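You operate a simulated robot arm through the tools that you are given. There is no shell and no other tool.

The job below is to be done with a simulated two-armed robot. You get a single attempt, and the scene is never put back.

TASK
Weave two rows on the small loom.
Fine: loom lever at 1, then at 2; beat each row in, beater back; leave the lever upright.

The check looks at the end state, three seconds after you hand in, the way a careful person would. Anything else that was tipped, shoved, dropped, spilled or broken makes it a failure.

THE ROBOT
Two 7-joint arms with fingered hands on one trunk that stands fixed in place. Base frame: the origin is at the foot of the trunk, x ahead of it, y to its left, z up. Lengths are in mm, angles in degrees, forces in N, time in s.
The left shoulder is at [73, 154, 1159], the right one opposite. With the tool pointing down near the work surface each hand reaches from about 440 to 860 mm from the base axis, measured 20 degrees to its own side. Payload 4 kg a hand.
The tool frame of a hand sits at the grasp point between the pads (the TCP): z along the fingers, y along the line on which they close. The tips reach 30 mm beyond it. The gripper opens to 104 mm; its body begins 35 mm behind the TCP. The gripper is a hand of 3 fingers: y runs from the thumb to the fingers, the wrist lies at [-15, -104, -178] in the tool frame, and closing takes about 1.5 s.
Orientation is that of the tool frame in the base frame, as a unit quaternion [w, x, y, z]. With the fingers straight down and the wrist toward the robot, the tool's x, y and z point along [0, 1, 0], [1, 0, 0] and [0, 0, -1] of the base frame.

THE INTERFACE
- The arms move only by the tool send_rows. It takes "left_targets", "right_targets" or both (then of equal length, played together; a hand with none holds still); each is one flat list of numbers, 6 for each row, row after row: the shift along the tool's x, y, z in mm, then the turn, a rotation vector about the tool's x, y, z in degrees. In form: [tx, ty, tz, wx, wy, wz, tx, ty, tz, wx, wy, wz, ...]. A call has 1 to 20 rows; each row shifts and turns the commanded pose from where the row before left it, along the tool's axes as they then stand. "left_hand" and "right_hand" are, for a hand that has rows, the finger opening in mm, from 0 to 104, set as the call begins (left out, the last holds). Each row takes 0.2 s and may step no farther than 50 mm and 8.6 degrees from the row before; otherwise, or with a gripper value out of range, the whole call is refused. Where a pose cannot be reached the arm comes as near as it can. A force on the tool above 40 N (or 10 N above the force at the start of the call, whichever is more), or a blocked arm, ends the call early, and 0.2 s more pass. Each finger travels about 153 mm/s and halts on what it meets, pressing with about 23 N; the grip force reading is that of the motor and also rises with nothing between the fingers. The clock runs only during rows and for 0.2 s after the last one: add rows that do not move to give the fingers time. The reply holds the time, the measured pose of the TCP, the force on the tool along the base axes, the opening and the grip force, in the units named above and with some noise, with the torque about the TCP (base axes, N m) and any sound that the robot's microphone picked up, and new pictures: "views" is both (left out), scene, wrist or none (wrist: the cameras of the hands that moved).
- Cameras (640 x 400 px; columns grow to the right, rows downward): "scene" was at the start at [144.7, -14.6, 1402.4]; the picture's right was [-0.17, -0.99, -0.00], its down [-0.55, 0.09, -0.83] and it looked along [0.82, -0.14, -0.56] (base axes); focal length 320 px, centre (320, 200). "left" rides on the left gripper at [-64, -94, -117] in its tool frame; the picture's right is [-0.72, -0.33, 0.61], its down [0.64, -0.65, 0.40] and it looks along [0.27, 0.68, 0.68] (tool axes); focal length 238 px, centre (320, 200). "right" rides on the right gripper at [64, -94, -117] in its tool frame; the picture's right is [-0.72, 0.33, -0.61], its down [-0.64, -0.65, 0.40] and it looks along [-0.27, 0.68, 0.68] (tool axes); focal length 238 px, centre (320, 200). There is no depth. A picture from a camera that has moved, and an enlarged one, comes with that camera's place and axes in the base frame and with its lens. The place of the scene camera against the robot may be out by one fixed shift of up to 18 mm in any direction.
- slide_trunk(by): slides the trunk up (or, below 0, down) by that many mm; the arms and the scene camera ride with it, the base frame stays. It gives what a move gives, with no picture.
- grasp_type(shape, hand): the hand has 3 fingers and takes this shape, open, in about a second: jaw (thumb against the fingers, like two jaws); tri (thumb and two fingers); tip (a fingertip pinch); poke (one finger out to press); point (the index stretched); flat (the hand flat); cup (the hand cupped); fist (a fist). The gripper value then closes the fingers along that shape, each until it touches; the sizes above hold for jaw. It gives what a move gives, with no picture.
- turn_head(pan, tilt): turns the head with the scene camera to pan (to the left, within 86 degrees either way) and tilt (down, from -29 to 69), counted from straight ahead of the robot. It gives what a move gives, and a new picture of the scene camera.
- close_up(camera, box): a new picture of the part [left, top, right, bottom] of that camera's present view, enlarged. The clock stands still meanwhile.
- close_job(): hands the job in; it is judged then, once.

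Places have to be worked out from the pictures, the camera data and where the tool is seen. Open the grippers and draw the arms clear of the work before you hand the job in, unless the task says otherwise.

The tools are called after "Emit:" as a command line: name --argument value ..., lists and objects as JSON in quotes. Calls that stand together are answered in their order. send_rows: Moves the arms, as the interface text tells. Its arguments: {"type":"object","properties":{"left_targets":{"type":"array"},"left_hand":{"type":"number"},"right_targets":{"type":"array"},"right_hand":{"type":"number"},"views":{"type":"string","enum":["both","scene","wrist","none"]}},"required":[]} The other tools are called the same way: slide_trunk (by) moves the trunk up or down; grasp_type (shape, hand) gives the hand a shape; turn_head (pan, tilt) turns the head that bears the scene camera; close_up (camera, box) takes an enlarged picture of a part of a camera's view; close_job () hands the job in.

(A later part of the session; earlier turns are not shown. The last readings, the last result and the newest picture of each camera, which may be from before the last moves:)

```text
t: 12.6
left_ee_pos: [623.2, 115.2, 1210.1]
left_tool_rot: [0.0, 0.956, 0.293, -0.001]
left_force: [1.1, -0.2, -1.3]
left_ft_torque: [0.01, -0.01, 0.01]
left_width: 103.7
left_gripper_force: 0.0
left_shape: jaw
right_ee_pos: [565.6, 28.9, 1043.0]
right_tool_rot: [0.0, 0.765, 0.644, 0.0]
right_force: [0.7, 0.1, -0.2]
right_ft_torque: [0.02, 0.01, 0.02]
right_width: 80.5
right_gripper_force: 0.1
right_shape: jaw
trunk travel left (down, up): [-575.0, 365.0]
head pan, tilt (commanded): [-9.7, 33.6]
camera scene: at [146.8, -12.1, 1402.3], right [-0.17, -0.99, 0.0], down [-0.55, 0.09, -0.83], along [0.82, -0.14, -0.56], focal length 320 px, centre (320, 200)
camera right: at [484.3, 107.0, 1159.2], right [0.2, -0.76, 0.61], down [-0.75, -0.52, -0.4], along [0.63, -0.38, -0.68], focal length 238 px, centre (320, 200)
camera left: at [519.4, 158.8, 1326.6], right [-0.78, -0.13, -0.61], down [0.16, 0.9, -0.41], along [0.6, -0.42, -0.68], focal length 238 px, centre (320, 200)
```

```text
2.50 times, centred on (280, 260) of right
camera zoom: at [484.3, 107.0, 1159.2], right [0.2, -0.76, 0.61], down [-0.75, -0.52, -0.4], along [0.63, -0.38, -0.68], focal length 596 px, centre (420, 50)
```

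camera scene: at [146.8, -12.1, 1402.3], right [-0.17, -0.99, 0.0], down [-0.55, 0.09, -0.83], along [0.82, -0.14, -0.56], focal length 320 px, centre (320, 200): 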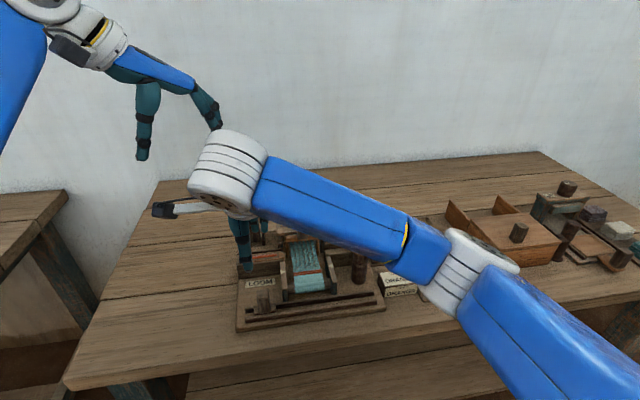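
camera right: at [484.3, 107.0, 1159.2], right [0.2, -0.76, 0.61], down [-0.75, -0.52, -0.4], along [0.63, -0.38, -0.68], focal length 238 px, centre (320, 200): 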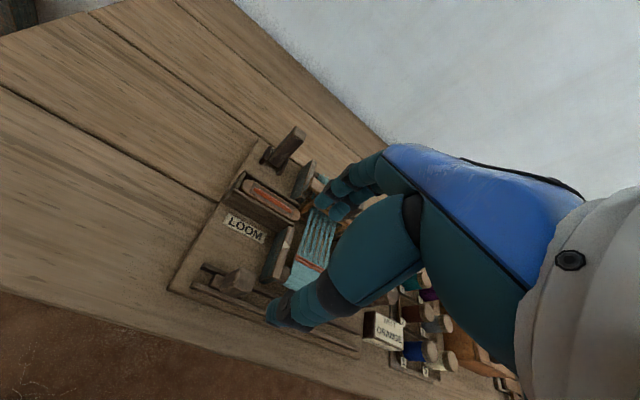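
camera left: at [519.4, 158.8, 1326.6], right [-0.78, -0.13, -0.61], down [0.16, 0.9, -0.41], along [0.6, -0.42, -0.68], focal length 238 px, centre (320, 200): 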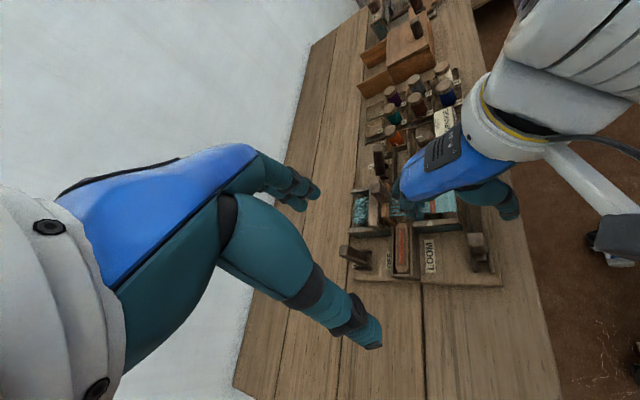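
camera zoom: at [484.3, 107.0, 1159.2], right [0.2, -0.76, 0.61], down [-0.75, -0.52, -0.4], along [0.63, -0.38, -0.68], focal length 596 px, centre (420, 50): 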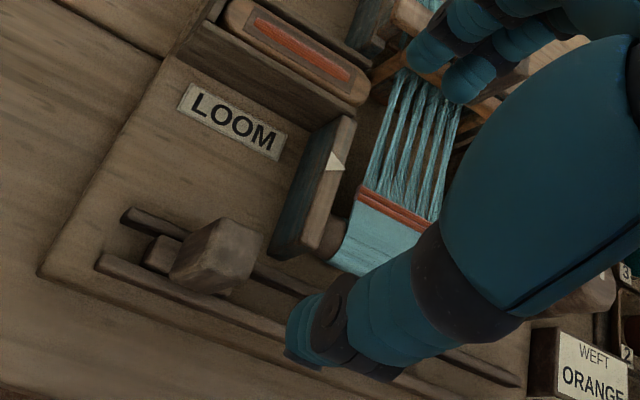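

The knob sits at about [566, 28, 904], right under the hand. I descend to z≈910 with the jaw at 64 mm (staying above the side arms' tops at ~873), and then look before gripping.

Emit:
send_rows --right_targets '[0, 0, 34, 0, 0, 0, 0, 0, 33, 0, 0, 0, 0, 0, 33, 0, 0, 0, 0, 0, 33, 0, 0, 0, 0, 0, 0, 0, 0, 0]' --right_hand 64 --views "both"

Emit:
close_up --camera "left" --box '[340, 130, 540, 300]'

Emit:
close_up --camera "scene" --box '[210, 220, 330, 330]'

Emit:
close_up --camera "right" --box '[180, 180, 380, 340]'

```text
t: 13.8
left_ee_pos: [623.9, 116.8, 1211.1]
left_tool_rot: [0.001, 0.956, 0.293, 0.0]
left_force: [0.2, 0.2, -0.6]
left_ft_torque: [0.0, 0.01, 0.02]
left_width: 103.9
left_gripper_force: 0.1
left_shape: jaw
right_ee_pos: [564.6, 29.3, 912.3]
right_tool_rot: [0.001, 0.765, 0.644, 0.0]
right_force: [-1.4, 0.7, -0.2]
right_ft_torque: [0.03, 0.0, 0.0]
right_width: 64.4
right_gripper_force: 0.0
right_shape: jaw
trunk travel left (down, up): [-575.0, 365.0]
head pan, tilt (commanded): [-9.7, 33.6]
camera scene: at [145.4, -12.3, 1402.4], right [-0.17, -0.99, 0.0], down [-0.55, 0.09, -0.83], along [0.82, -0.14, -0.56], focal length 320 px, centre (320, 200)
camera right: at [483.0, 107.8, 1028.9], right [0.2, -0.76, 0.61], down [-0.75, -0.52, -0.4], along [0.63, -0.38, -0.68], focal length 238 px, centre (320, 200)
```

scene: 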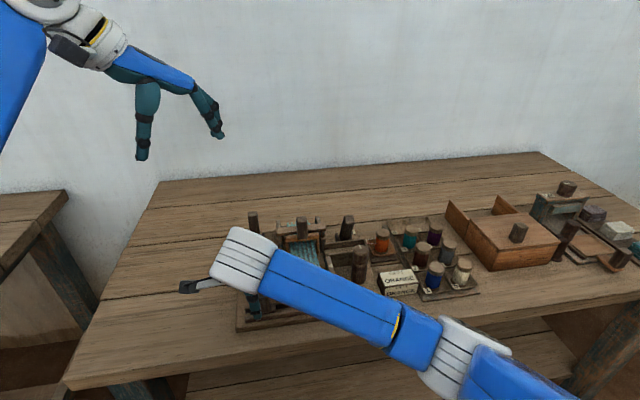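
right: 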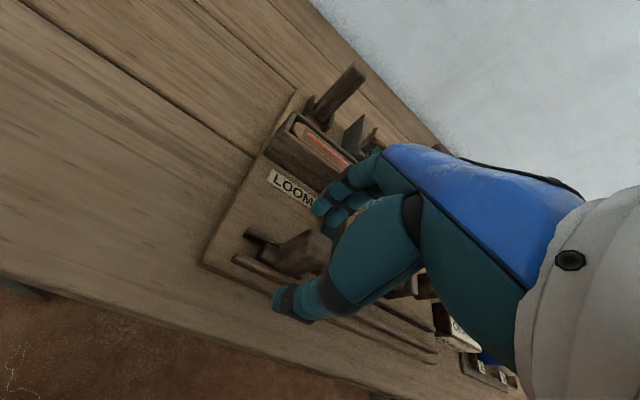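

```text
2.35 times, centred on (440, 215) of left
camera zoom: at [518.0, 159.2, 1327.2], right [-0.78, -0.13, -0.61], down [0.17, 0.9, -0.41], along [0.61, -0.42, -0.68], focal length 561 px, centre (38, 165)
```

zoom: 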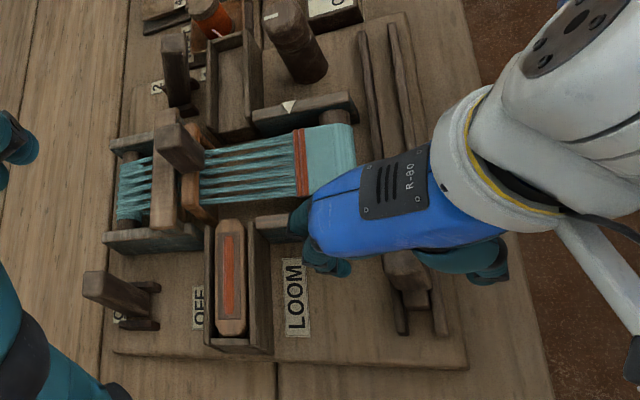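

```text
3.64 times, centred on (270, 275) of scene
camera zoom: at [145.4, -12.3, 1402.4], right [-0.17, -0.99, 0.0], down [-0.55, 0.09, -0.83], along [0.82, -0.14, -0.56], focal length 1163 px, centre (502, -73)
```

zoom: 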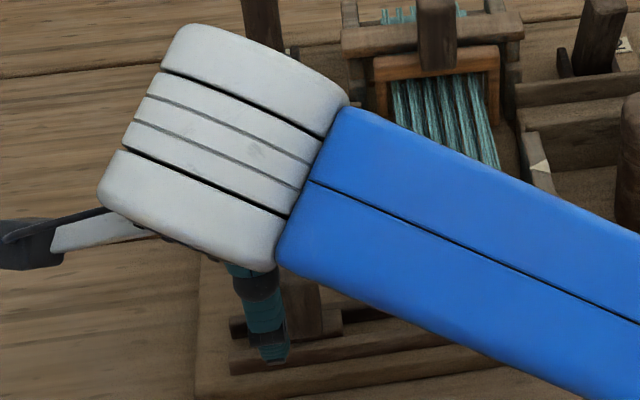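

```text
2.50 times, centred on (280, 260) of right
camera zoom: at [483.0, 107.8, 1028.9], right [0.2, -0.76, 0.61], down [-0.75, -0.52, -0.4], along [0.63, -0.38, -0.68], focal length 596 px, centre (420, 50)
```

zoom: 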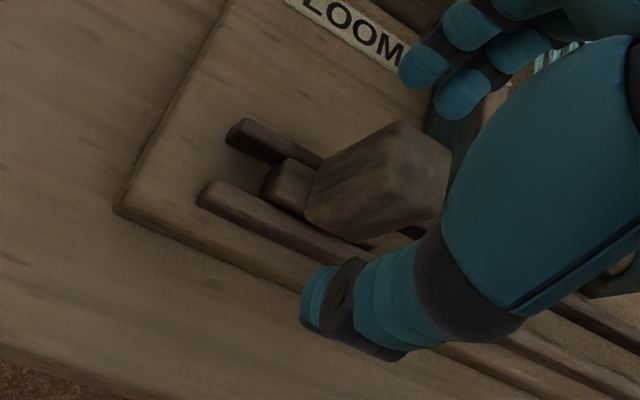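

The knob lies between the thumb and fingers. I close on it and give the fingers time.

Emit:
send_rows --right_targets '[0, 0, 0, 0, 0, 0, 0, 0, 0, 0, 0, 0, 0, 0, 0, 0, 0, 0, 0, 0, 0, 0, 0, 0, 0, 0, 0, 0, 0, 0]' --right_hand 15 --views "both"

Emit:
close_up --camera "right" --box '[180, 180, 380, 340]'

```text
t: 15.0
left_ee_pos: [622.9, 115.1, 1210.8]
left_tool_rot: [-0.001, 0.956, 0.293, 0.0]
left_force: [0.0, 0.9, 0.0]
left_ft_torque: [0.0, 0.0, 0.01]
left_width: 103.8
left_gripper_force: 0.0
left_shape: jaw
right_ee_pos: [563.9, 28.7, 913.2]
right_tool_rot: [0.001, 0.765, 0.644, 0.0]
right_force: [1.4, -0.3, 1.0]
right_ft_torque: [0.01, -0.02, 0.0]
right_width: 15.7
right_gripper_force: 0.0
right_shape: jaw
trunk travel left (down, up): [-575.0, 365.0]
head pan, tilt (commanded): [-9.7, 33.6]
camera scene: at [145.7, -12.3, 1402.4], right [-0.17, -0.99, 0.0], down [-0.55, 0.09, -0.83], along [0.82, -0.14, -0.56], focal length 320 px, centre (320, 200)
camera right: at [483.2, 107.7, 1029.3], right [0.2, -0.76, 0.61], down [-0.75, -0.52, -0.4], along [0.63, -0.38, -0.68], focal length 238 px, centre (320, 200)
```

scene: 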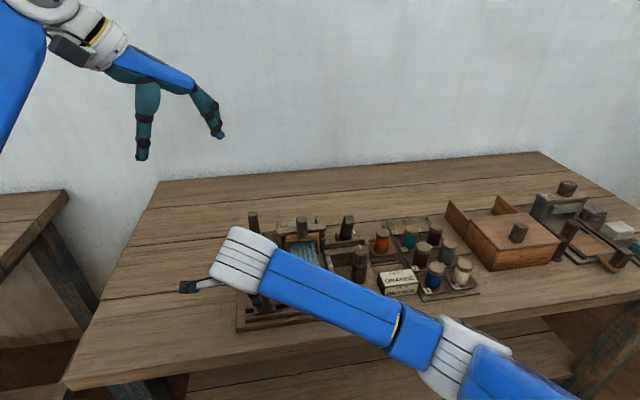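
right: 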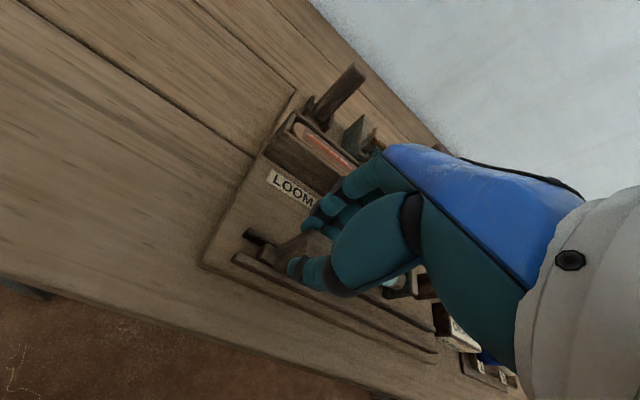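

```text
2.50 times, centred on (280, 260) of right
camera zoom: at [483.2, 107.7, 1029.3], right [0.2, -0.76, 0.61], down [-0.75, -0.52, -0.4], along [0.63, -0.38, -0.68], focal length 596 px, centre (420, 50)
```

zoom: 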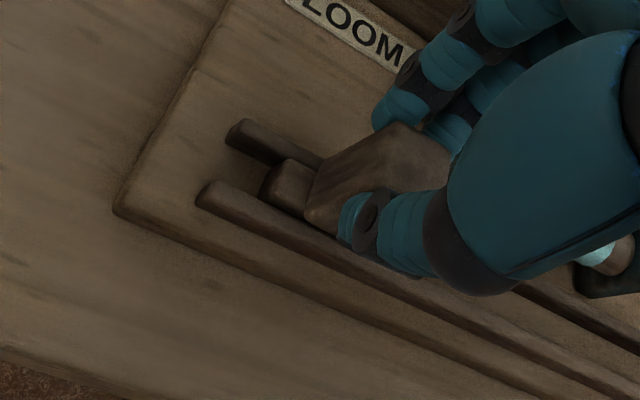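

The reading is 15.7 mm with no grip force, so the fingers haven't yet pressed the knob. I close a bit further.

Emit:
send_rows --right_targets '[0, 0, 0, 0, 0, 0, 0, 0, 0, 0, 0, 0, 0, 0, 0, 0, 0, 0]' --right_hand 2 --views "wrist"

Emit:
close_up --camera "right" --box '[220, 180, 380, 300]'

Emit:
close_up --camera "left" --box '[420, 180, 540, 300]'

```text
t: 15.8
left_ee_pos: [622.0, 115.8, 1210.5]
left_tool_rot: [0.001, 0.956, 0.293, 0.0]
left_force: [-0.1, 0.1, 0.4]
left_ft_torque: [0.01, 0.0, 0.01]
left_width: 103.8
left_gripper_force: 0.0
left_shape: jaw
right_ee_pos: [563.8, 29.1, 912.4]
right_tool_rot: [0.0, 0.765, 0.644, 0.0]
right_force: [0.3, 0.8, -1.7]
right_ft_torque: [-0.02, -0.02, -0.01]
right_width: 15.8
right_gripper_force: 23.3
right_shape: jaw
trunk travel left (down, up): [-575.0, 365.0]
head pan, tilt (commanded): [-9.7, 33.6]
camera right: at [483.0, 108.0, 1028.9], right [0.2, -0.76, 0.61], down [-0.75, -0.52, -0.4], along [0.63, -0.38, -0.68], focal length 238 px, centre (320, 200)
```

right: 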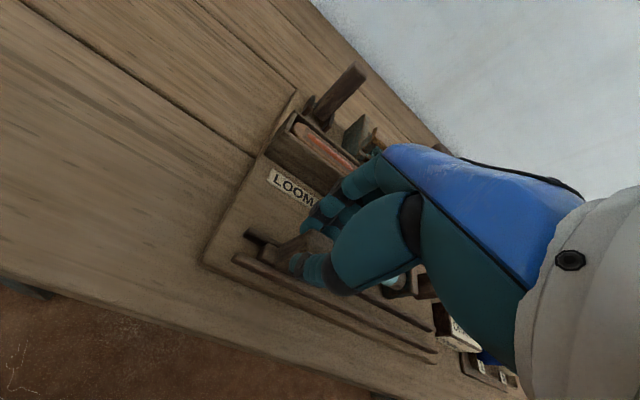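

```text
3.33 times, centred on (300, 240) of right
camera zoom: at [483.0, 108.0, 1028.9], right [0.2, -0.76, 0.61], down [-0.75, -0.52, -0.4], along [0.63, -0.38, -0.68], focal length 794 px, centre (387, 67)
```

zoom: 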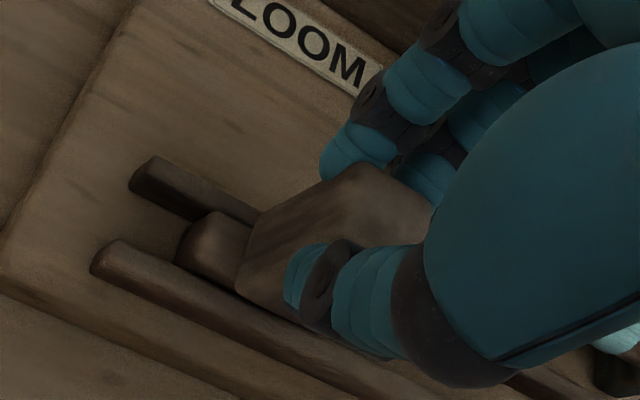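

```text
3.33 times, centred on (480, 240) of left
camera zoom: at [518.2, 159.4, 1327.1], right [-0.78, -0.13, -0.61], down [0.17, 0.9, -0.41], along [0.61, -0.42, -0.68], focal length 794 px, centre (-213, 67)
```

zoom: 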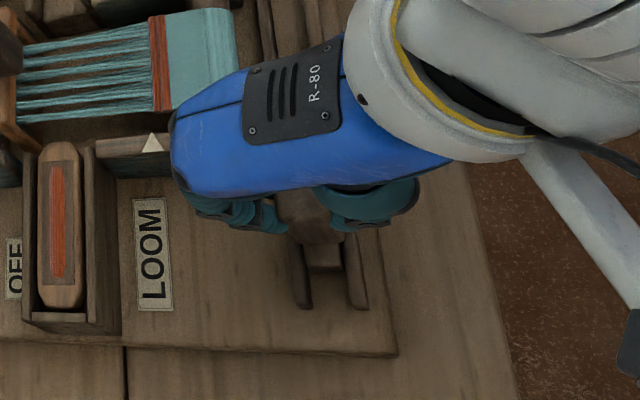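

Grip force is 23 N on the knob. I move it 24 mm to the right along the rail as a test and watch whether the shuttle follows.

Emit:
send_rows --right_targets '[-8, 0, 0, 0, 0, 0, -8, 0, 0, 0, 0, 0, -8, 0, 0, 0, 0, 0]' --right_hand 2 --views "both"

Emit:
close_up --camera "left" --box '[340, 130, 540, 300]'

Emit:
close_up --camera "right" --box '[180, 80, 420, 320]'

```text
t: 16.6
left_ee_pos: [623.6, 115.8, 1210.1]
left_tool_rot: [0.0, 0.956, 0.294, 0.001]
left_force: [0.1, -1.0, -0.7]
left_ft_torque: [-0.01, 0.03, 0.0]
left_width: 103.6
left_gripper_force: 0.1
left_shape: jaw
right_ee_pos: [562.3, 4.9, 911.6]
right_tool_rot: [0.001, 0.766, 0.643, 0.001]
right_force: [9.9, 0.0, 5.1]
right_ft_torque: [-0.03, -0.33, 0.02]
right_width: 15.9
right_gripper_force: 23.0
right_shape: jaw
trunk travel left (down, up): [-575.0, 365.0]
head pan, tilt (commanded): [-9.7, 33.6]
camera scene: at [146.9, -12.7, 1402.4], right [-0.17, -0.99, 0.0], down [-0.55, 0.09, -0.83], along [0.82, -0.14, -0.56], focal length 320 px, centre (320, 200)
camera right: at [481.1, 82.5, 1028.3], right [0.2, -0.76, 0.61], down [-0.75, -0.52, -0.41], along [0.63, -0.38, -0.68], focal length 238 px, centre (320, 200)
```

scene: 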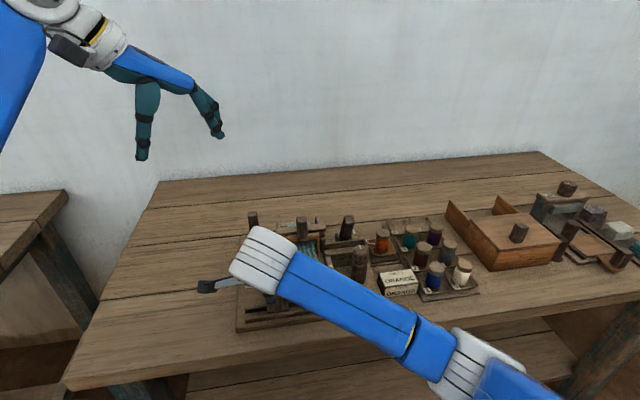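
right: 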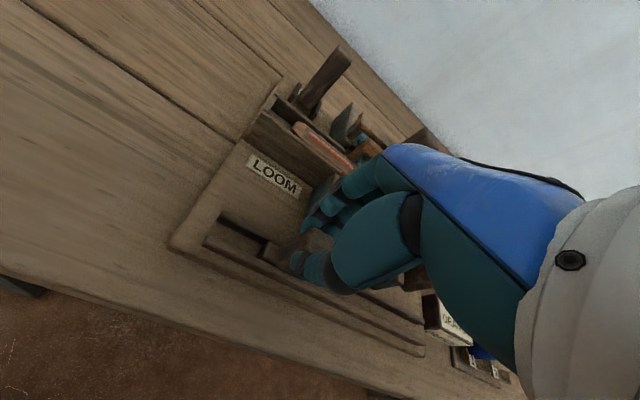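

```text
2.35 times, centred on (440, 215) of left
camera zoom: at [518.9, 158.8, 1327.0], right [-0.78, -0.13, -0.61], down [0.17, 0.9, -0.4], along [0.61, -0.42, -0.68], focal length 561 px, centre (38, 165)
```

zoom: 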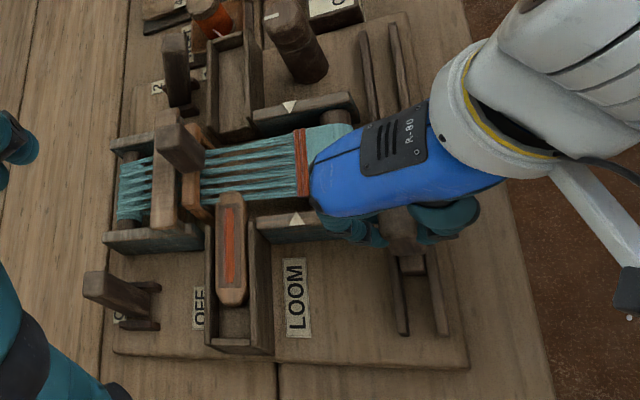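

```text
1.67 times, centred on (300, 200) of right
camera zoom: at [481.1, 82.5, 1028.3], right [0.2, -0.76, 0.61], down [-0.75, -0.52, -0.41], along [0.63, -0.38, -0.68], focal length 397 px, centre (353, 200)
```

zoom: 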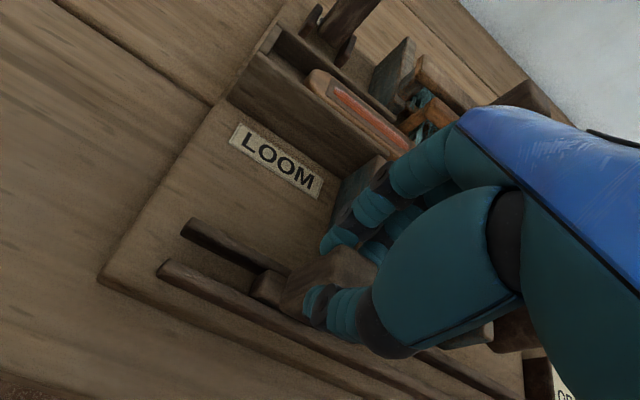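

The shuttle follows the slider, so this is the right control. The slight side force and the rail line in the picture tell me the loom is square to the base frame (not yawed), so I now move along pure −y, correcting my small x offset.

Emit:
send_rows --right_targets '[-11.7, 3.0, 0, 0, 0, 0, -11.7, 3.0, 0, 0, 0, 0, -11.7, 2.6, 0, 0, 0, 0, -11.8, 2.04, 0, 0, 0, 0, -11.8, 2.04, 0, 0, 0, 0]' --right_hand 2 --views "both"

Emit:
close_up --camera "left" --box '[340, 100, 540, 270]'

```text
t: 17.8
left_ee_pos: [623.5, 115.1, 1211.1]
left_tool_rot: [0.001, 0.956, 0.293, 0.0]
left_force: [-0.2, 0.7, 0.3]
left_ft_torque: [0.03, 0.03, 0.0]
left_width: 103.8
left_gripper_force: 0.0
left_shape: jaw
right_ee_pos: [562.1, -56.2, 911.1]
right_tool_rot: [0.001, 0.765, 0.644, 0.001]
right_force: [7.1, -0.8, 8.5]
right_ft_torque: [0.0, -0.25, 0.01]
right_width: 16.3
right_gripper_force: 22.8
right_shape: jaw
trunk travel left (down, up): [-575.0, 365.0]
head pan, tilt (commanded): [-9.7, 33.6]
camera scene: at [145.2, -12.9, 1402.5], right [-0.17, -0.99, 0.0], down [-0.55, 0.09, -0.83], along [0.82, -0.14, -0.56], focal length 320 px, centre (320, 200)
camera right: at [481.2, 22.1, 1028.0], right [0.2, -0.76, 0.61], down [-0.75, -0.52, -0.41], along [0.63, -0.38, -0.68], focal length 238 px, centre (320, 200)
```

scene: 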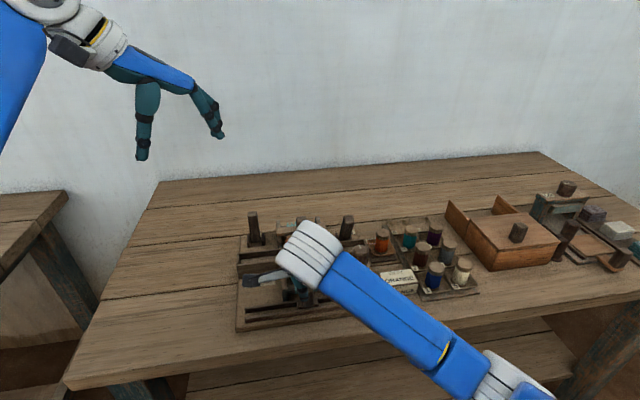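
right: 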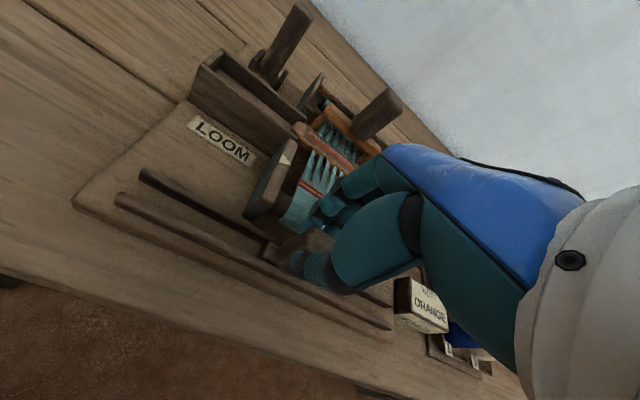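

```text
2.35 times, centred on (440, 185) of left
camera zoom: at [517.9, 158.6, 1327.4], right [-0.78, -0.13, -0.61], down [0.17, 0.9, -0.4], along [0.61, -0.42, -0.68], focal length 561 px, centre (38, 235)
```

zoom: 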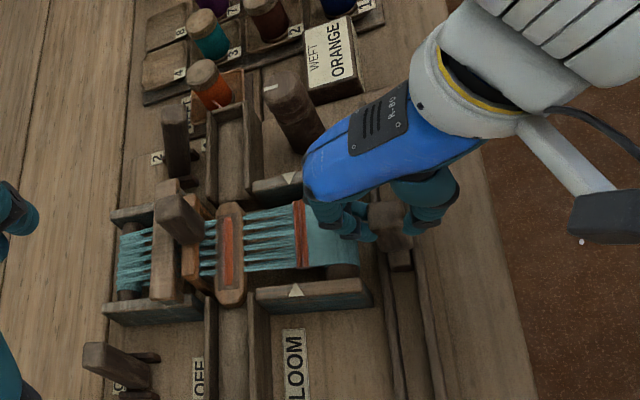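

The shuttle is halfway through the open shed. I continue right, adding a tiny x and z correction to ease the side load.

Emit:
send_rows --right_targets '[-11.7, 3.0, -0.5, 0, 0, 0, -11.7, 2.7, -0.5, 0, 0, 0, -11.8, 2.04, 0, 0, 0, 0, -11.8, 2.04, 0, 0, 0, 0, -11.8, 2.04, 0, 0, 0, 0, -11.8, 2.04, 0, 0, 0, 0, -9.8, 1.7, 0, 0, 0, 0]' --right_hand 2 --views "both"

Emit:
close_up --camera "left" --box '[340, 80, 540, 250]'

```text
t: 19.4
left_ee_pos: [621.2, 115.2, 1211.7]
left_tool_rot: [0.0, 0.956, 0.292, 0.001]
left_force: [0.3, 0.4, 0.0]
left_ft_torque: [-0.04, -0.02, 0.01]
left_width: 103.8
left_gripper_force: 0.0
left_shape: jaw
right_ee_pos: [565.3, -139.4, 912.5]
right_tool_rot: [0.0, 0.765, 0.644, -0.001]
right_force: [-4.9, -0.1, -2.5]
right_ft_torque: [0.03, 0.09, -0.02]
right_width: 15.6
right_gripper_force: 22.9
right_shape: jaw
trunk travel left (down, up): [-575.0, 365.0]
head pan, tilt (commanded): [-9.7, 33.6]
camera scene: at [144.2, -13.5, 1402.4], right [-0.17, -0.99, 0.0], down [-0.55, 0.09, -0.83], along [0.82, -0.14, -0.55], focal length 320 px, centre (320, 200)
camera right: at [483.4, -60.0, 1029.0], right [0.2, -0.76, 0.61], down [-0.75, -0.52, -0.4], along [0.63, -0.38, -0.68], focal length 238 px, centre (320, 200)
```

scene: 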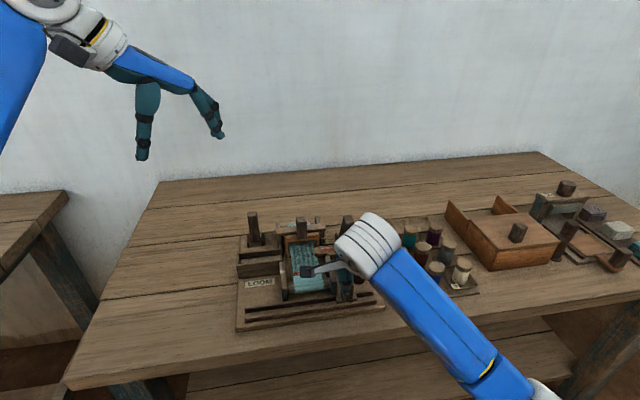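
right: 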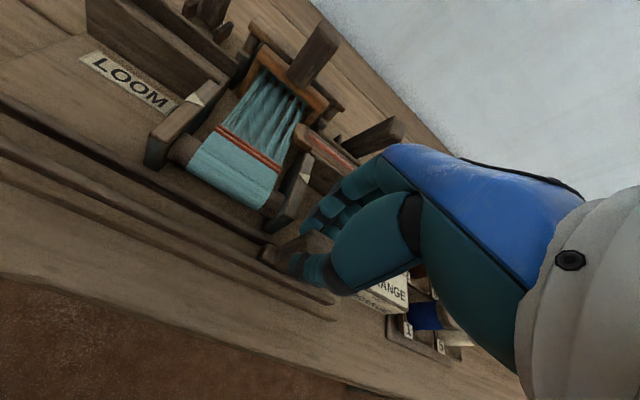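

```text
2.35 times, centred on (440, 165) of left
camera zoom: at [517.2, 158.0, 1327.6], right [-0.78, -0.13, -0.61], down [0.17, 0.9, -0.4], along [0.61, -0.42, -0.68], focal length 561 px, centre (38, 282)
```

zoom: 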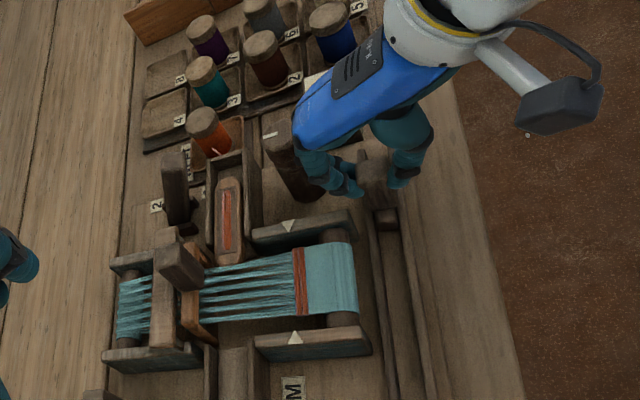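

The shuttle is nearly in the right box. Before the last ~26 mm I check clearance between the back fingers and the round knob at right.

Emit:
close_up --camera "left" --box '[420, 110, 510, 190]'

Emit:
close_up --camera "right" --box '[260, 120, 440, 300]'

Emit:
close_up --camera "scene" --box '[280, 210, 410, 320]'

```text
5.00 times, centred on (465, 150) of left
camera zoom: at [517.2, 158.0, 1327.6], right [-0.78, -0.13, -0.61], down [0.17, 0.9, -0.4], along [0.61, -0.42, -0.68], focal length 1192 px, centre (-405, 450)
```

zoom: 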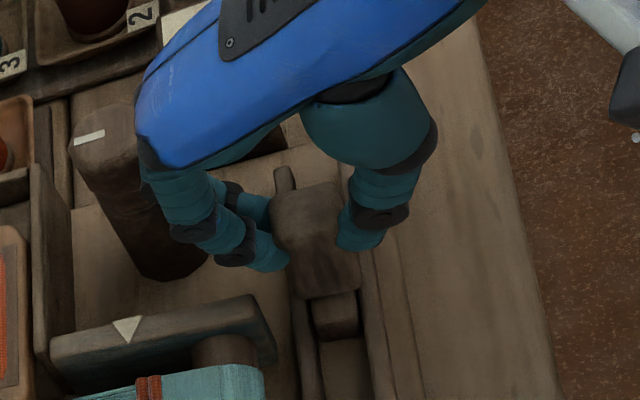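

```text
2.22 times, centred on (350, 210) of right
camera zoom: at [483.4, -60.0, 1029.0], right [0.2, -0.76, 0.61], down [-0.75, -0.52, -0.4], along [0.63, -0.38, -0.68], focal length 530 px, centre (253, 178)
```

zoom: 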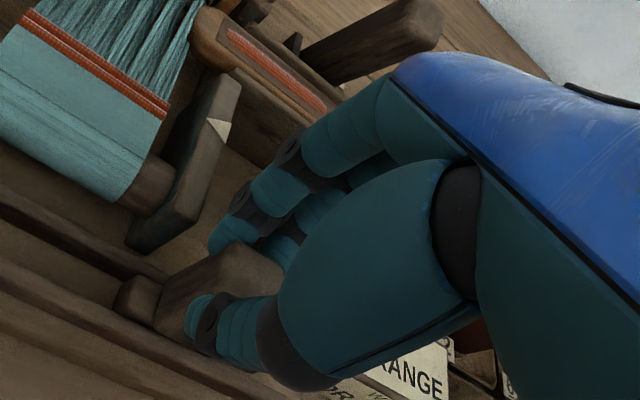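

```text
3.64 times, centred on (345, 265) of scene
camera zoom: at [144.2, -13.5, 1402.4], right [-0.17, -0.99, 0.0], down [-0.55, 0.09, -0.83], along [0.82, -0.14, -0.55], focal length 1163 px, centre (229, -36)
```

zoom: 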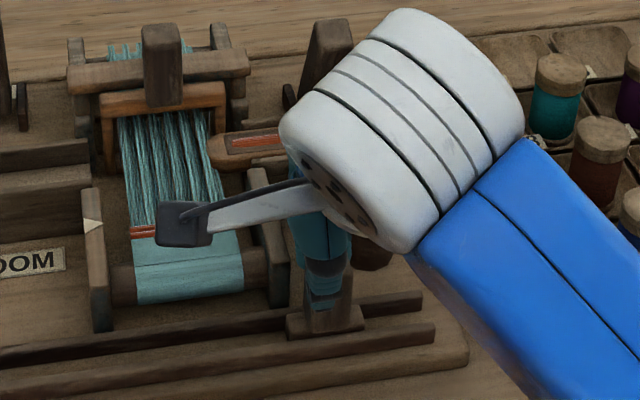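

The back fingers' middle joints (near x≈600, z≈924) would pass very close to the round knob (near edge x≈607, top z≈919). I'll open slightly, raise the hand 10 mm so the joints pass above it, and re-grip the slider knob's upper part.

Emit:
send_rows --right_targets '[0, 0, 0, 0, 0, 0, 0, 0, -5, 0, 0, 0, 0, 0, -5, 0, 0, 0, 0, 0, 0, 0, 0, 0]' --right_hand 26 --views "none"

Emit:
send_rows --right_targets '[0, 0, 0, 0, 0, 0, 0, 0, 0, 0, 0, 0, 0, 0, 0, 0, 0, 0, 0, 0, 0, 0, 0, 0]' --right_hand 2 --views "both"

Emit:
close_up --camera "left" --box '[420, 110, 510, 190]'

```text
t: 20.4
left_ee_pos: [623.0, 114.6, 1210.6]
left_tool_rot: [0.0, 0.956, 0.292, -0.001]
left_force: [1.2, 0.3, -0.4]
left_ft_torque: [0.01, -0.04, -0.01]
left_width: 103.8
left_gripper_force: 0.0
left_shape: jaw
right_ee_pos: [564.8, -136.4, 924.3]
right_tool_rot: [0.0, 0.765, 0.644, 0.001]
right_force: [0.0, 0.8, -0.9]
right_ft_torque: [0.0, -0.02, 0.01]
right_width: 25.7
right_gripper_force: 0.0
right_shape: jaw
trunk travel left (down, up): [-575.0, 365.0]
head pan, tilt (commanded): [-9.7, 33.6]
```

```text
t: 21.4
left_ee_pos: [620.9, 114.8, 1211.7]
left_tool_rot: [0.0, 0.956, 0.294, 0.0]
left_force: [0.2, 0.3, -0.5]
left_ft_torque: [0.02, -0.01, -0.01]
left_width: 103.9
left_gripper_force: 0.1
left_shape: jaw
right_ee_pos: [565.4, -136.6, 922.8]
right_tool_rot: [0.0, 0.766, 0.643, 0.0]
right_force: [0.3, 1.3, -0.9]
right_ft_torque: [0.04, -0.04, 0.02]
right_width: 15.3
right_gripper_force: 23.2
right_shape: jaw
trunk travel left (down, up): [-575.0, 365.0]
head pan, tilt (commanded): [-9.7, 33.6]
camera scene: at [145.4, -13.1, 1402.4], right [-0.17, -0.99, 0.0], down [-0.55, 0.09, -0.83], along [0.82, -0.14, -0.56], focal length 320 px, centre (320, 200)
camera right: at [483.8, -58.7, 1038.7], right [0.2, -0.76, 0.61], down [-0.75, -0.52, -0.4], along [0.63, -0.38, -0.68], focal length 238 px, centre (320, 200)
```

scene: 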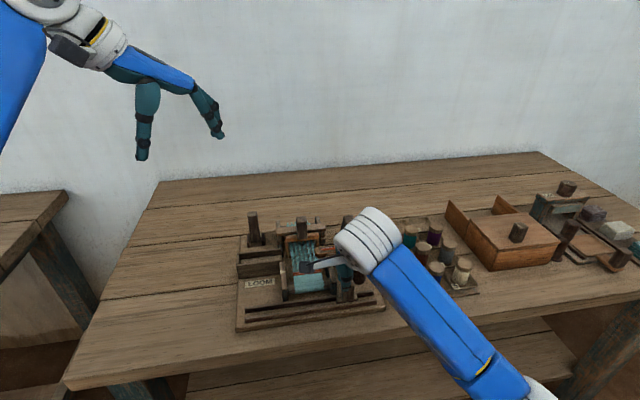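
right: 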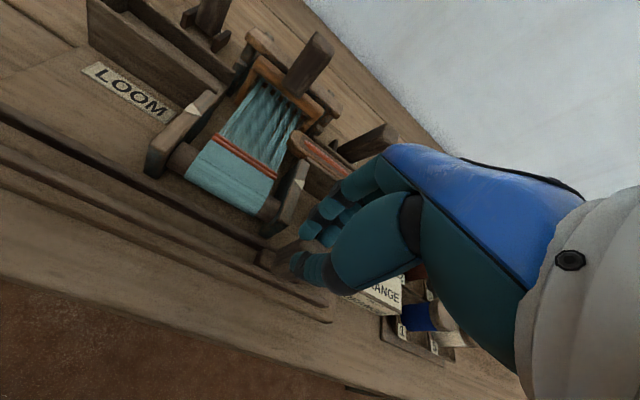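

```text
5.00 times, centred on (465, 150) of left
camera zoom: at [518.1, 158.4, 1327.3], right [-0.78, -0.13, -0.61], down [0.17, 0.9, -0.4], along [0.61, -0.42, -0.68], focal length 1192 px, centre (-405, 450)
```

zoom: 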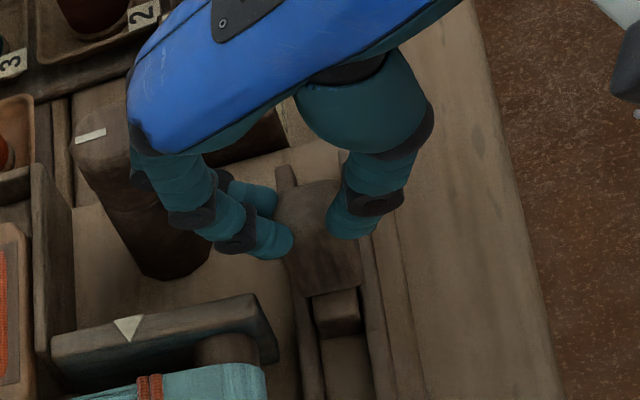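

Re-gripped higher at z≈923. I continue right in 8 mm steps toward the end stop.

Emit:
send_rows --right_targets '[-7.9, 1.36, 0, 0, 0, 0, -7.9, 1.36, 0, 0, 0, 0, -7.9, 1.36, 0, 0, 0, 0]' --right_hand 2 --views "both"

Emit:
close_up --camera "left" --box '[370, 90, 510, 210]'

Emit:
close_up --camera "right" --box '[200, 120, 440, 330]'

```text
t: 22.2
left_ee_pos: [624.0, 119.3, 1210.6]
left_tool_rot: [0.002, 0.956, 0.293, 0.0]
left_force: [-0.2, -0.9, -0.4]
left_ft_torque: [-0.02, 0.01, -0.01]
left_width: 103.5
left_gripper_force: 0.0
left_shape: jaw
right_ee_pos: [565.0, -157.1, 924.3]
right_tool_rot: [0.0, 0.765, 0.644, -0.001]
right_force: [0.8, 7.6, -3.4]
right_ft_torque: [-0.16, -0.37, 0.23]
right_width: 14.5
right_gripper_force: 22.8
right_shape: jaw
trunk travel left (down, up): [-575.0, 365.0]
head pan, tilt (commanded): [-9.7, 33.6]
camera scene: at [145.7, -7.8, 1402.4], right [-0.17, -0.99, 0.0], down [-0.55, 0.09, -0.83], along [0.82, -0.14, -0.56], focal length 320 px, centre (320, 200)
camera right: at [482.8, -78.1, 1039.1], right [0.2, -0.76, 0.62], down [-0.75, -0.52, -0.4], along [0.63, -0.38, -0.68], focal length 238 px, centre (320, 200)
```

scene: 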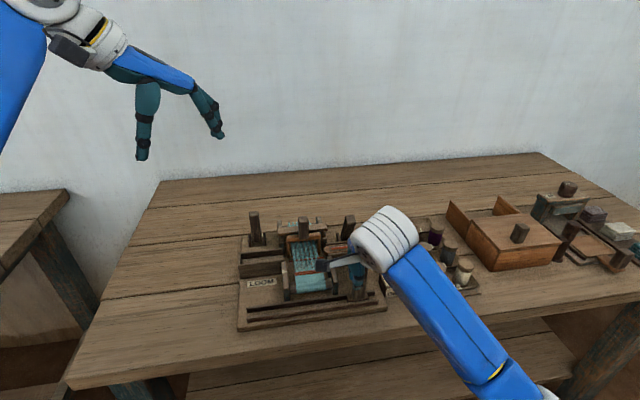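
right: 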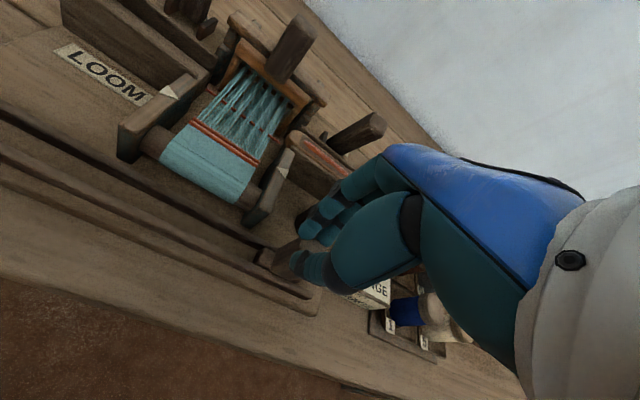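

```text
3.33 times, centred on (440, 150) of left
camera zoom: at [518.3, 163.6, 1326.5], right [-0.78, -0.14, -0.61], down [0.16, 0.9, -0.41], along [0.61, -0.42, -0.68], focal length 794 px, centre (-80, 367)
```

zoom: 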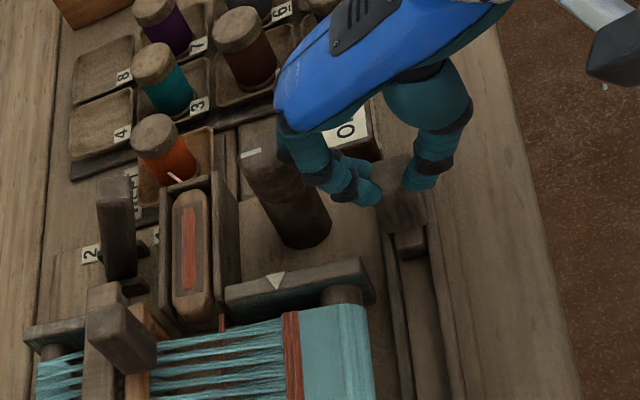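

```text
1.90 times, centred on (320, 225) of right
camera zoom: at [482.8, -78.1, 1039.1], right [0.2, -0.76, 0.62], down [-0.75, -0.52, -0.4], along [0.63, -0.38, -0.68], focal length 454 px, centre (320, 152)
```

zoom: 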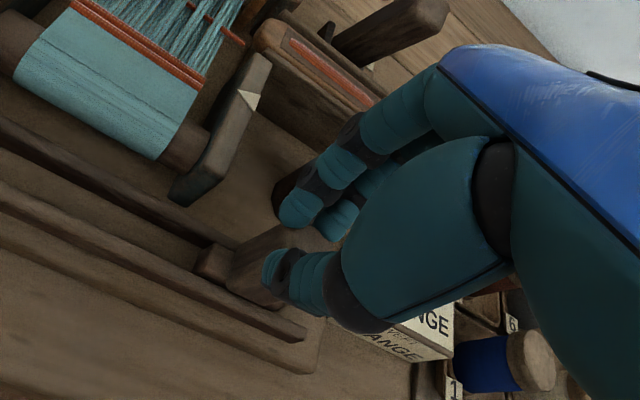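

An orange weft thread now lies across the open shed, and the slider met its end stop (7.6 N in y). I release the knob slightly, rise straight up, and check everything.

Emit:
send_rows --right_targets '[0.5, 0, 0, 0, 0, 0, 0, 0, 0, 0, 0, 0, 0, 0, -20, 0, 0, 0, 0, 0, -40, 0, 0, 0, 0, 0, -40, 0, 0, 0, 0, 0, -40, 0, 0, 0]' --right_hand 30 --views "both"

Emit:
close_up --camera "left" --box '[340, 90, 520, 270]'

Emit:
close_up --camera "right" --box '[60, 60, 360, 330]'

```text
t: 23.6
left_ee_pos: [622.5, 113.6, 1212.5]
left_tool_rot: [0.0, 0.956, 0.294, 0.001]
left_force: [0.6, 0.4, 0.2]
left_ft_torque: [0.0, 0.01, -0.01]
left_width: 103.9
left_gripper_force: 0.0
left_shape: jaw
right_ee_pos: [565.8, -162.2, 1062.8]
right_tool_rot: [-0.001, 0.766, 0.642, 0.001]
right_force: [-0.1, -0.4, -0.8]
right_ft_torque: [-0.03, -0.03, 0.0]
right_width: 29.9
right_gripper_force: 0.2
right_shape: jaw
trunk travel left (down, up): [-575.0, 365.0]
head pan, tilt (commanded): [-9.7, 33.6]
camera scene: at [145.0, -14.7, 1402.3], right [-0.17, -0.99, 0.0], down [-0.55, 0.09, -0.83], along [0.82, -0.14, -0.56], focal length 320 px, centre (320, 200)
camera right: at [484.0, -83.9, 1178.2], right [0.2, -0.77, 0.61], down [-0.75, -0.52, -0.4], along [0.63, -0.38, -0.68], focal length 238 px, centre (320, 200)
```

scene: 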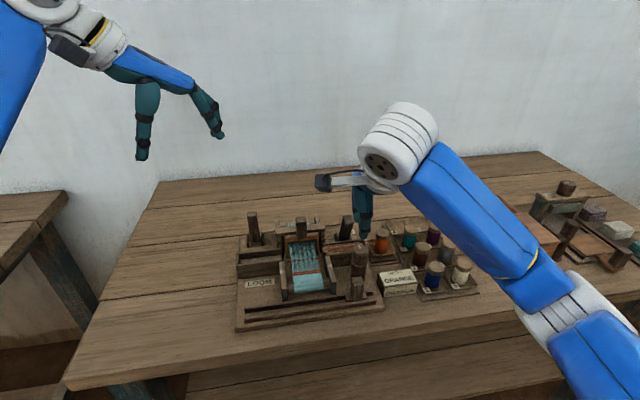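
right: 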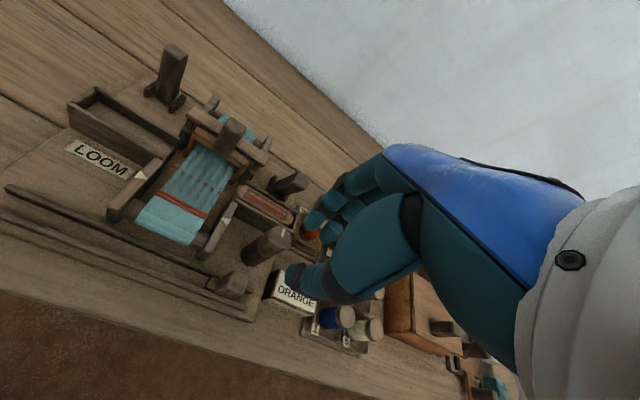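

```text
2.22 times, centred on (430, 180) of left
camera zoom: at [517.7, 157.0, 1327.5], right [-0.78, -0.13, -0.61], down [0.17, 0.9, -0.4], along [0.61, -0.42, -0.68], focal length 530 px, centre (76, 244)
```

zoom: 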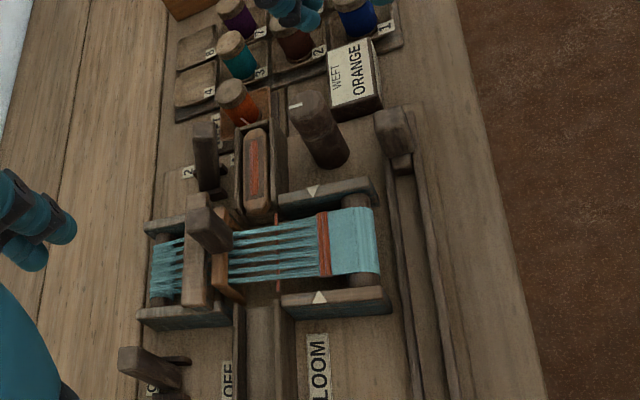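

```text
1.48 times, centred on (210, 195) of right
camera zoom: at [484.0, -83.9, 1178.2], right [0.2, -0.77, 0.61], down [-0.75, -0.52, -0.4], along [0.63, -0.38, -0.68], focal length 353 px, centre (483, 207)
```

zoom: 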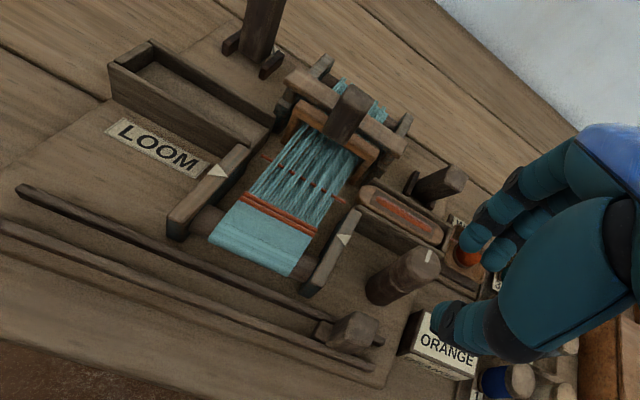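

The weft is laid, the lever is at 1, and nothing else moved. Next I beat: I square the hand's yaw and bring it above the beater handle near [706, −71], stopping above it to check.

Emit:
send_rows --right_targets '[0, 0, 0, 0, 0, -4.9, 0, 0, 0, 0, 0, -4.9, 22.8, 35, 0, 0, 0, 0, 22.8, 35, 0, 0, 0, 0, 22.8, 35, 0, 0, 0, 0, 22.8, 35, 0, 0, 0, 0, 0, 0, 30, 0, 0, 0, 0, 0, 20, 0, 0, 0]' --right_hand 80 --views "both"

Emit:
close_up --camera "left" --box '[340, 110, 500, 250]'

Emit:
close_up --camera "right" --box '[180, 140, 400, 340]'

Emit:
close_up --camera "scene" --box '[250, 170, 370, 290]'

```text
t: 25.4
left_ee_pos: [623.0, 114.6, 1211.9]
left_tool_rot: [0.0, 0.956, 0.294, -0.001]
left_force: [0.5, 0.3, 0.1]
left_ft_torque: [0.04, -0.01, -0.01]
left_width: 103.8
left_gripper_force: 0.0
left_shape: jaw
right_ee_pos: [704.0, -71.1, 1012.6]
right_tool_rot: [0.0, 0.708, 0.706, 0.0]
right_force: [0.4, -0.6, -0.6]
right_ft_torque: [0.0, -0.01, 0.0]
right_width: 79.8
right_gripper_force: 0.0
right_shape: jaw
trunk travel left (down, up): [-575.0, 365.0]
head pan, tilt (commanded): [-9.7, 33.6]
camera scene: at [145.6, -13.9, 1402.4], right [-0.17, -0.99, 0.0], down [-0.55, 0.09, -0.83], along [0.82, -0.14, -0.56], focal length 320 px, centre (320, 200)
camera right: at [610.0, -7.8, 1128.5], right [0.33, -0.72, 0.61], down [-0.65, -0.64, -0.4], along [0.68, -0.27, -0.68], focal length 238 px, centre (320, 200)
```

scene: 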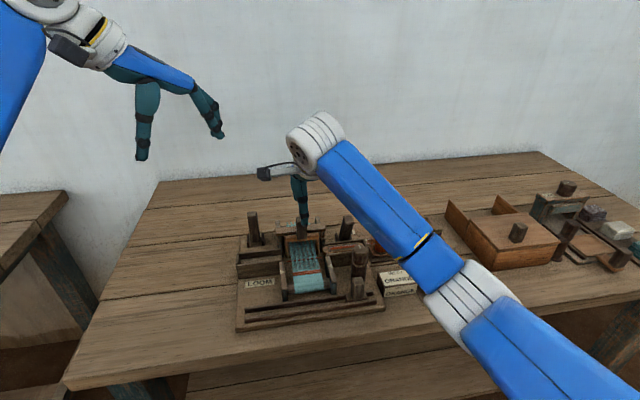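
right: 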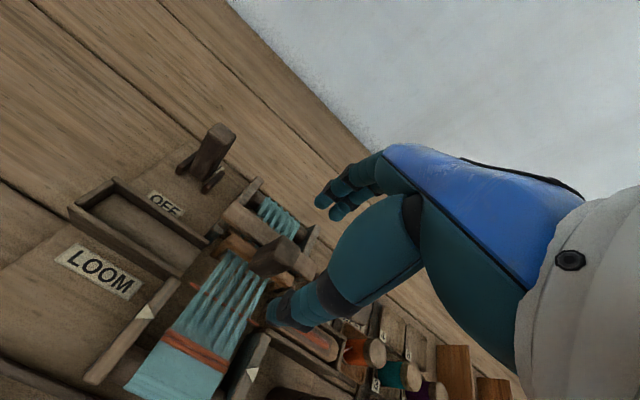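

```text
2.86 times, centred on (420, 180) of left
camera zoom: at [517.6, 157.6, 1327.6], right [-0.78, -0.13, -0.61], down [0.17, 0.9, -0.4], along [0.61, -0.42, -0.68], focal length 681 px, centre (34, 257)
```

zoom: 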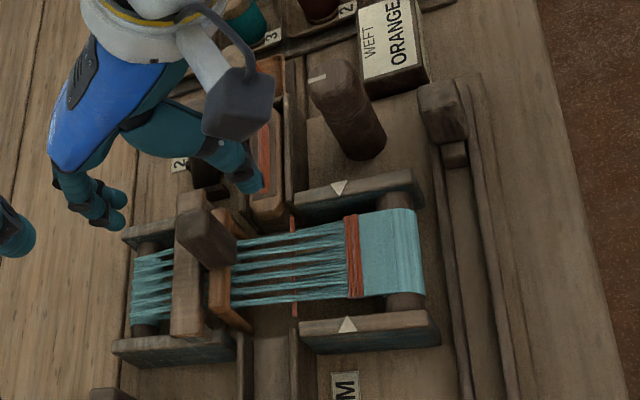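

```text
2.00 times, centred on (290, 240) of right
camera zoom: at [610.0, -7.8, 1128.5], right [0.33, -0.72, 0.61], down [-0.65, -0.64, -0.4], along [0.68, -0.27, -0.68], focal length 477 px, centre (380, 120)
```

zoom: 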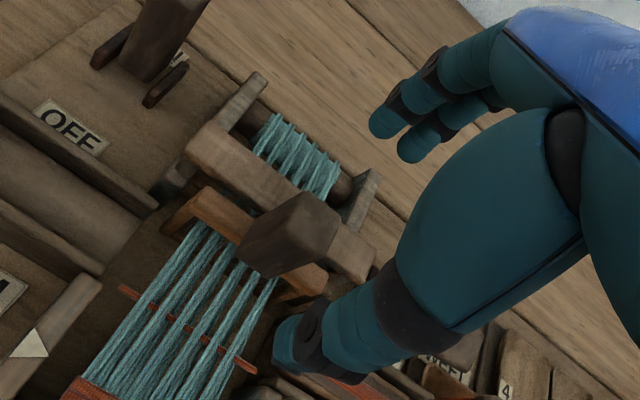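

```text
3.33 times, centred on (310, 230) of scene
camera zoom: at [145.6, -13.9, 1402.4], right [-0.17, -0.99, 0.0], down [-0.55, 0.09, -0.83], along [0.82, -0.14, -0.56], focal length 1066 px, centre (353, 100)
```

zoom: 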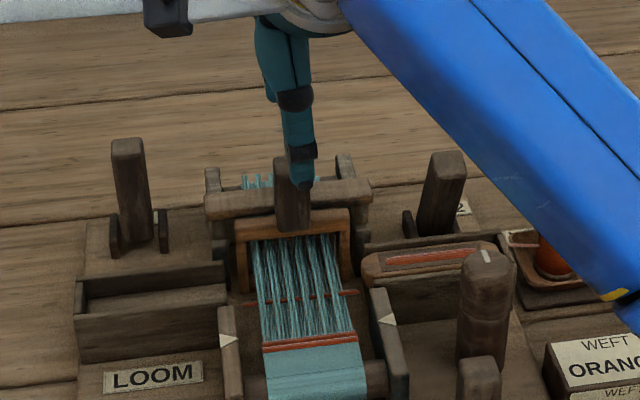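

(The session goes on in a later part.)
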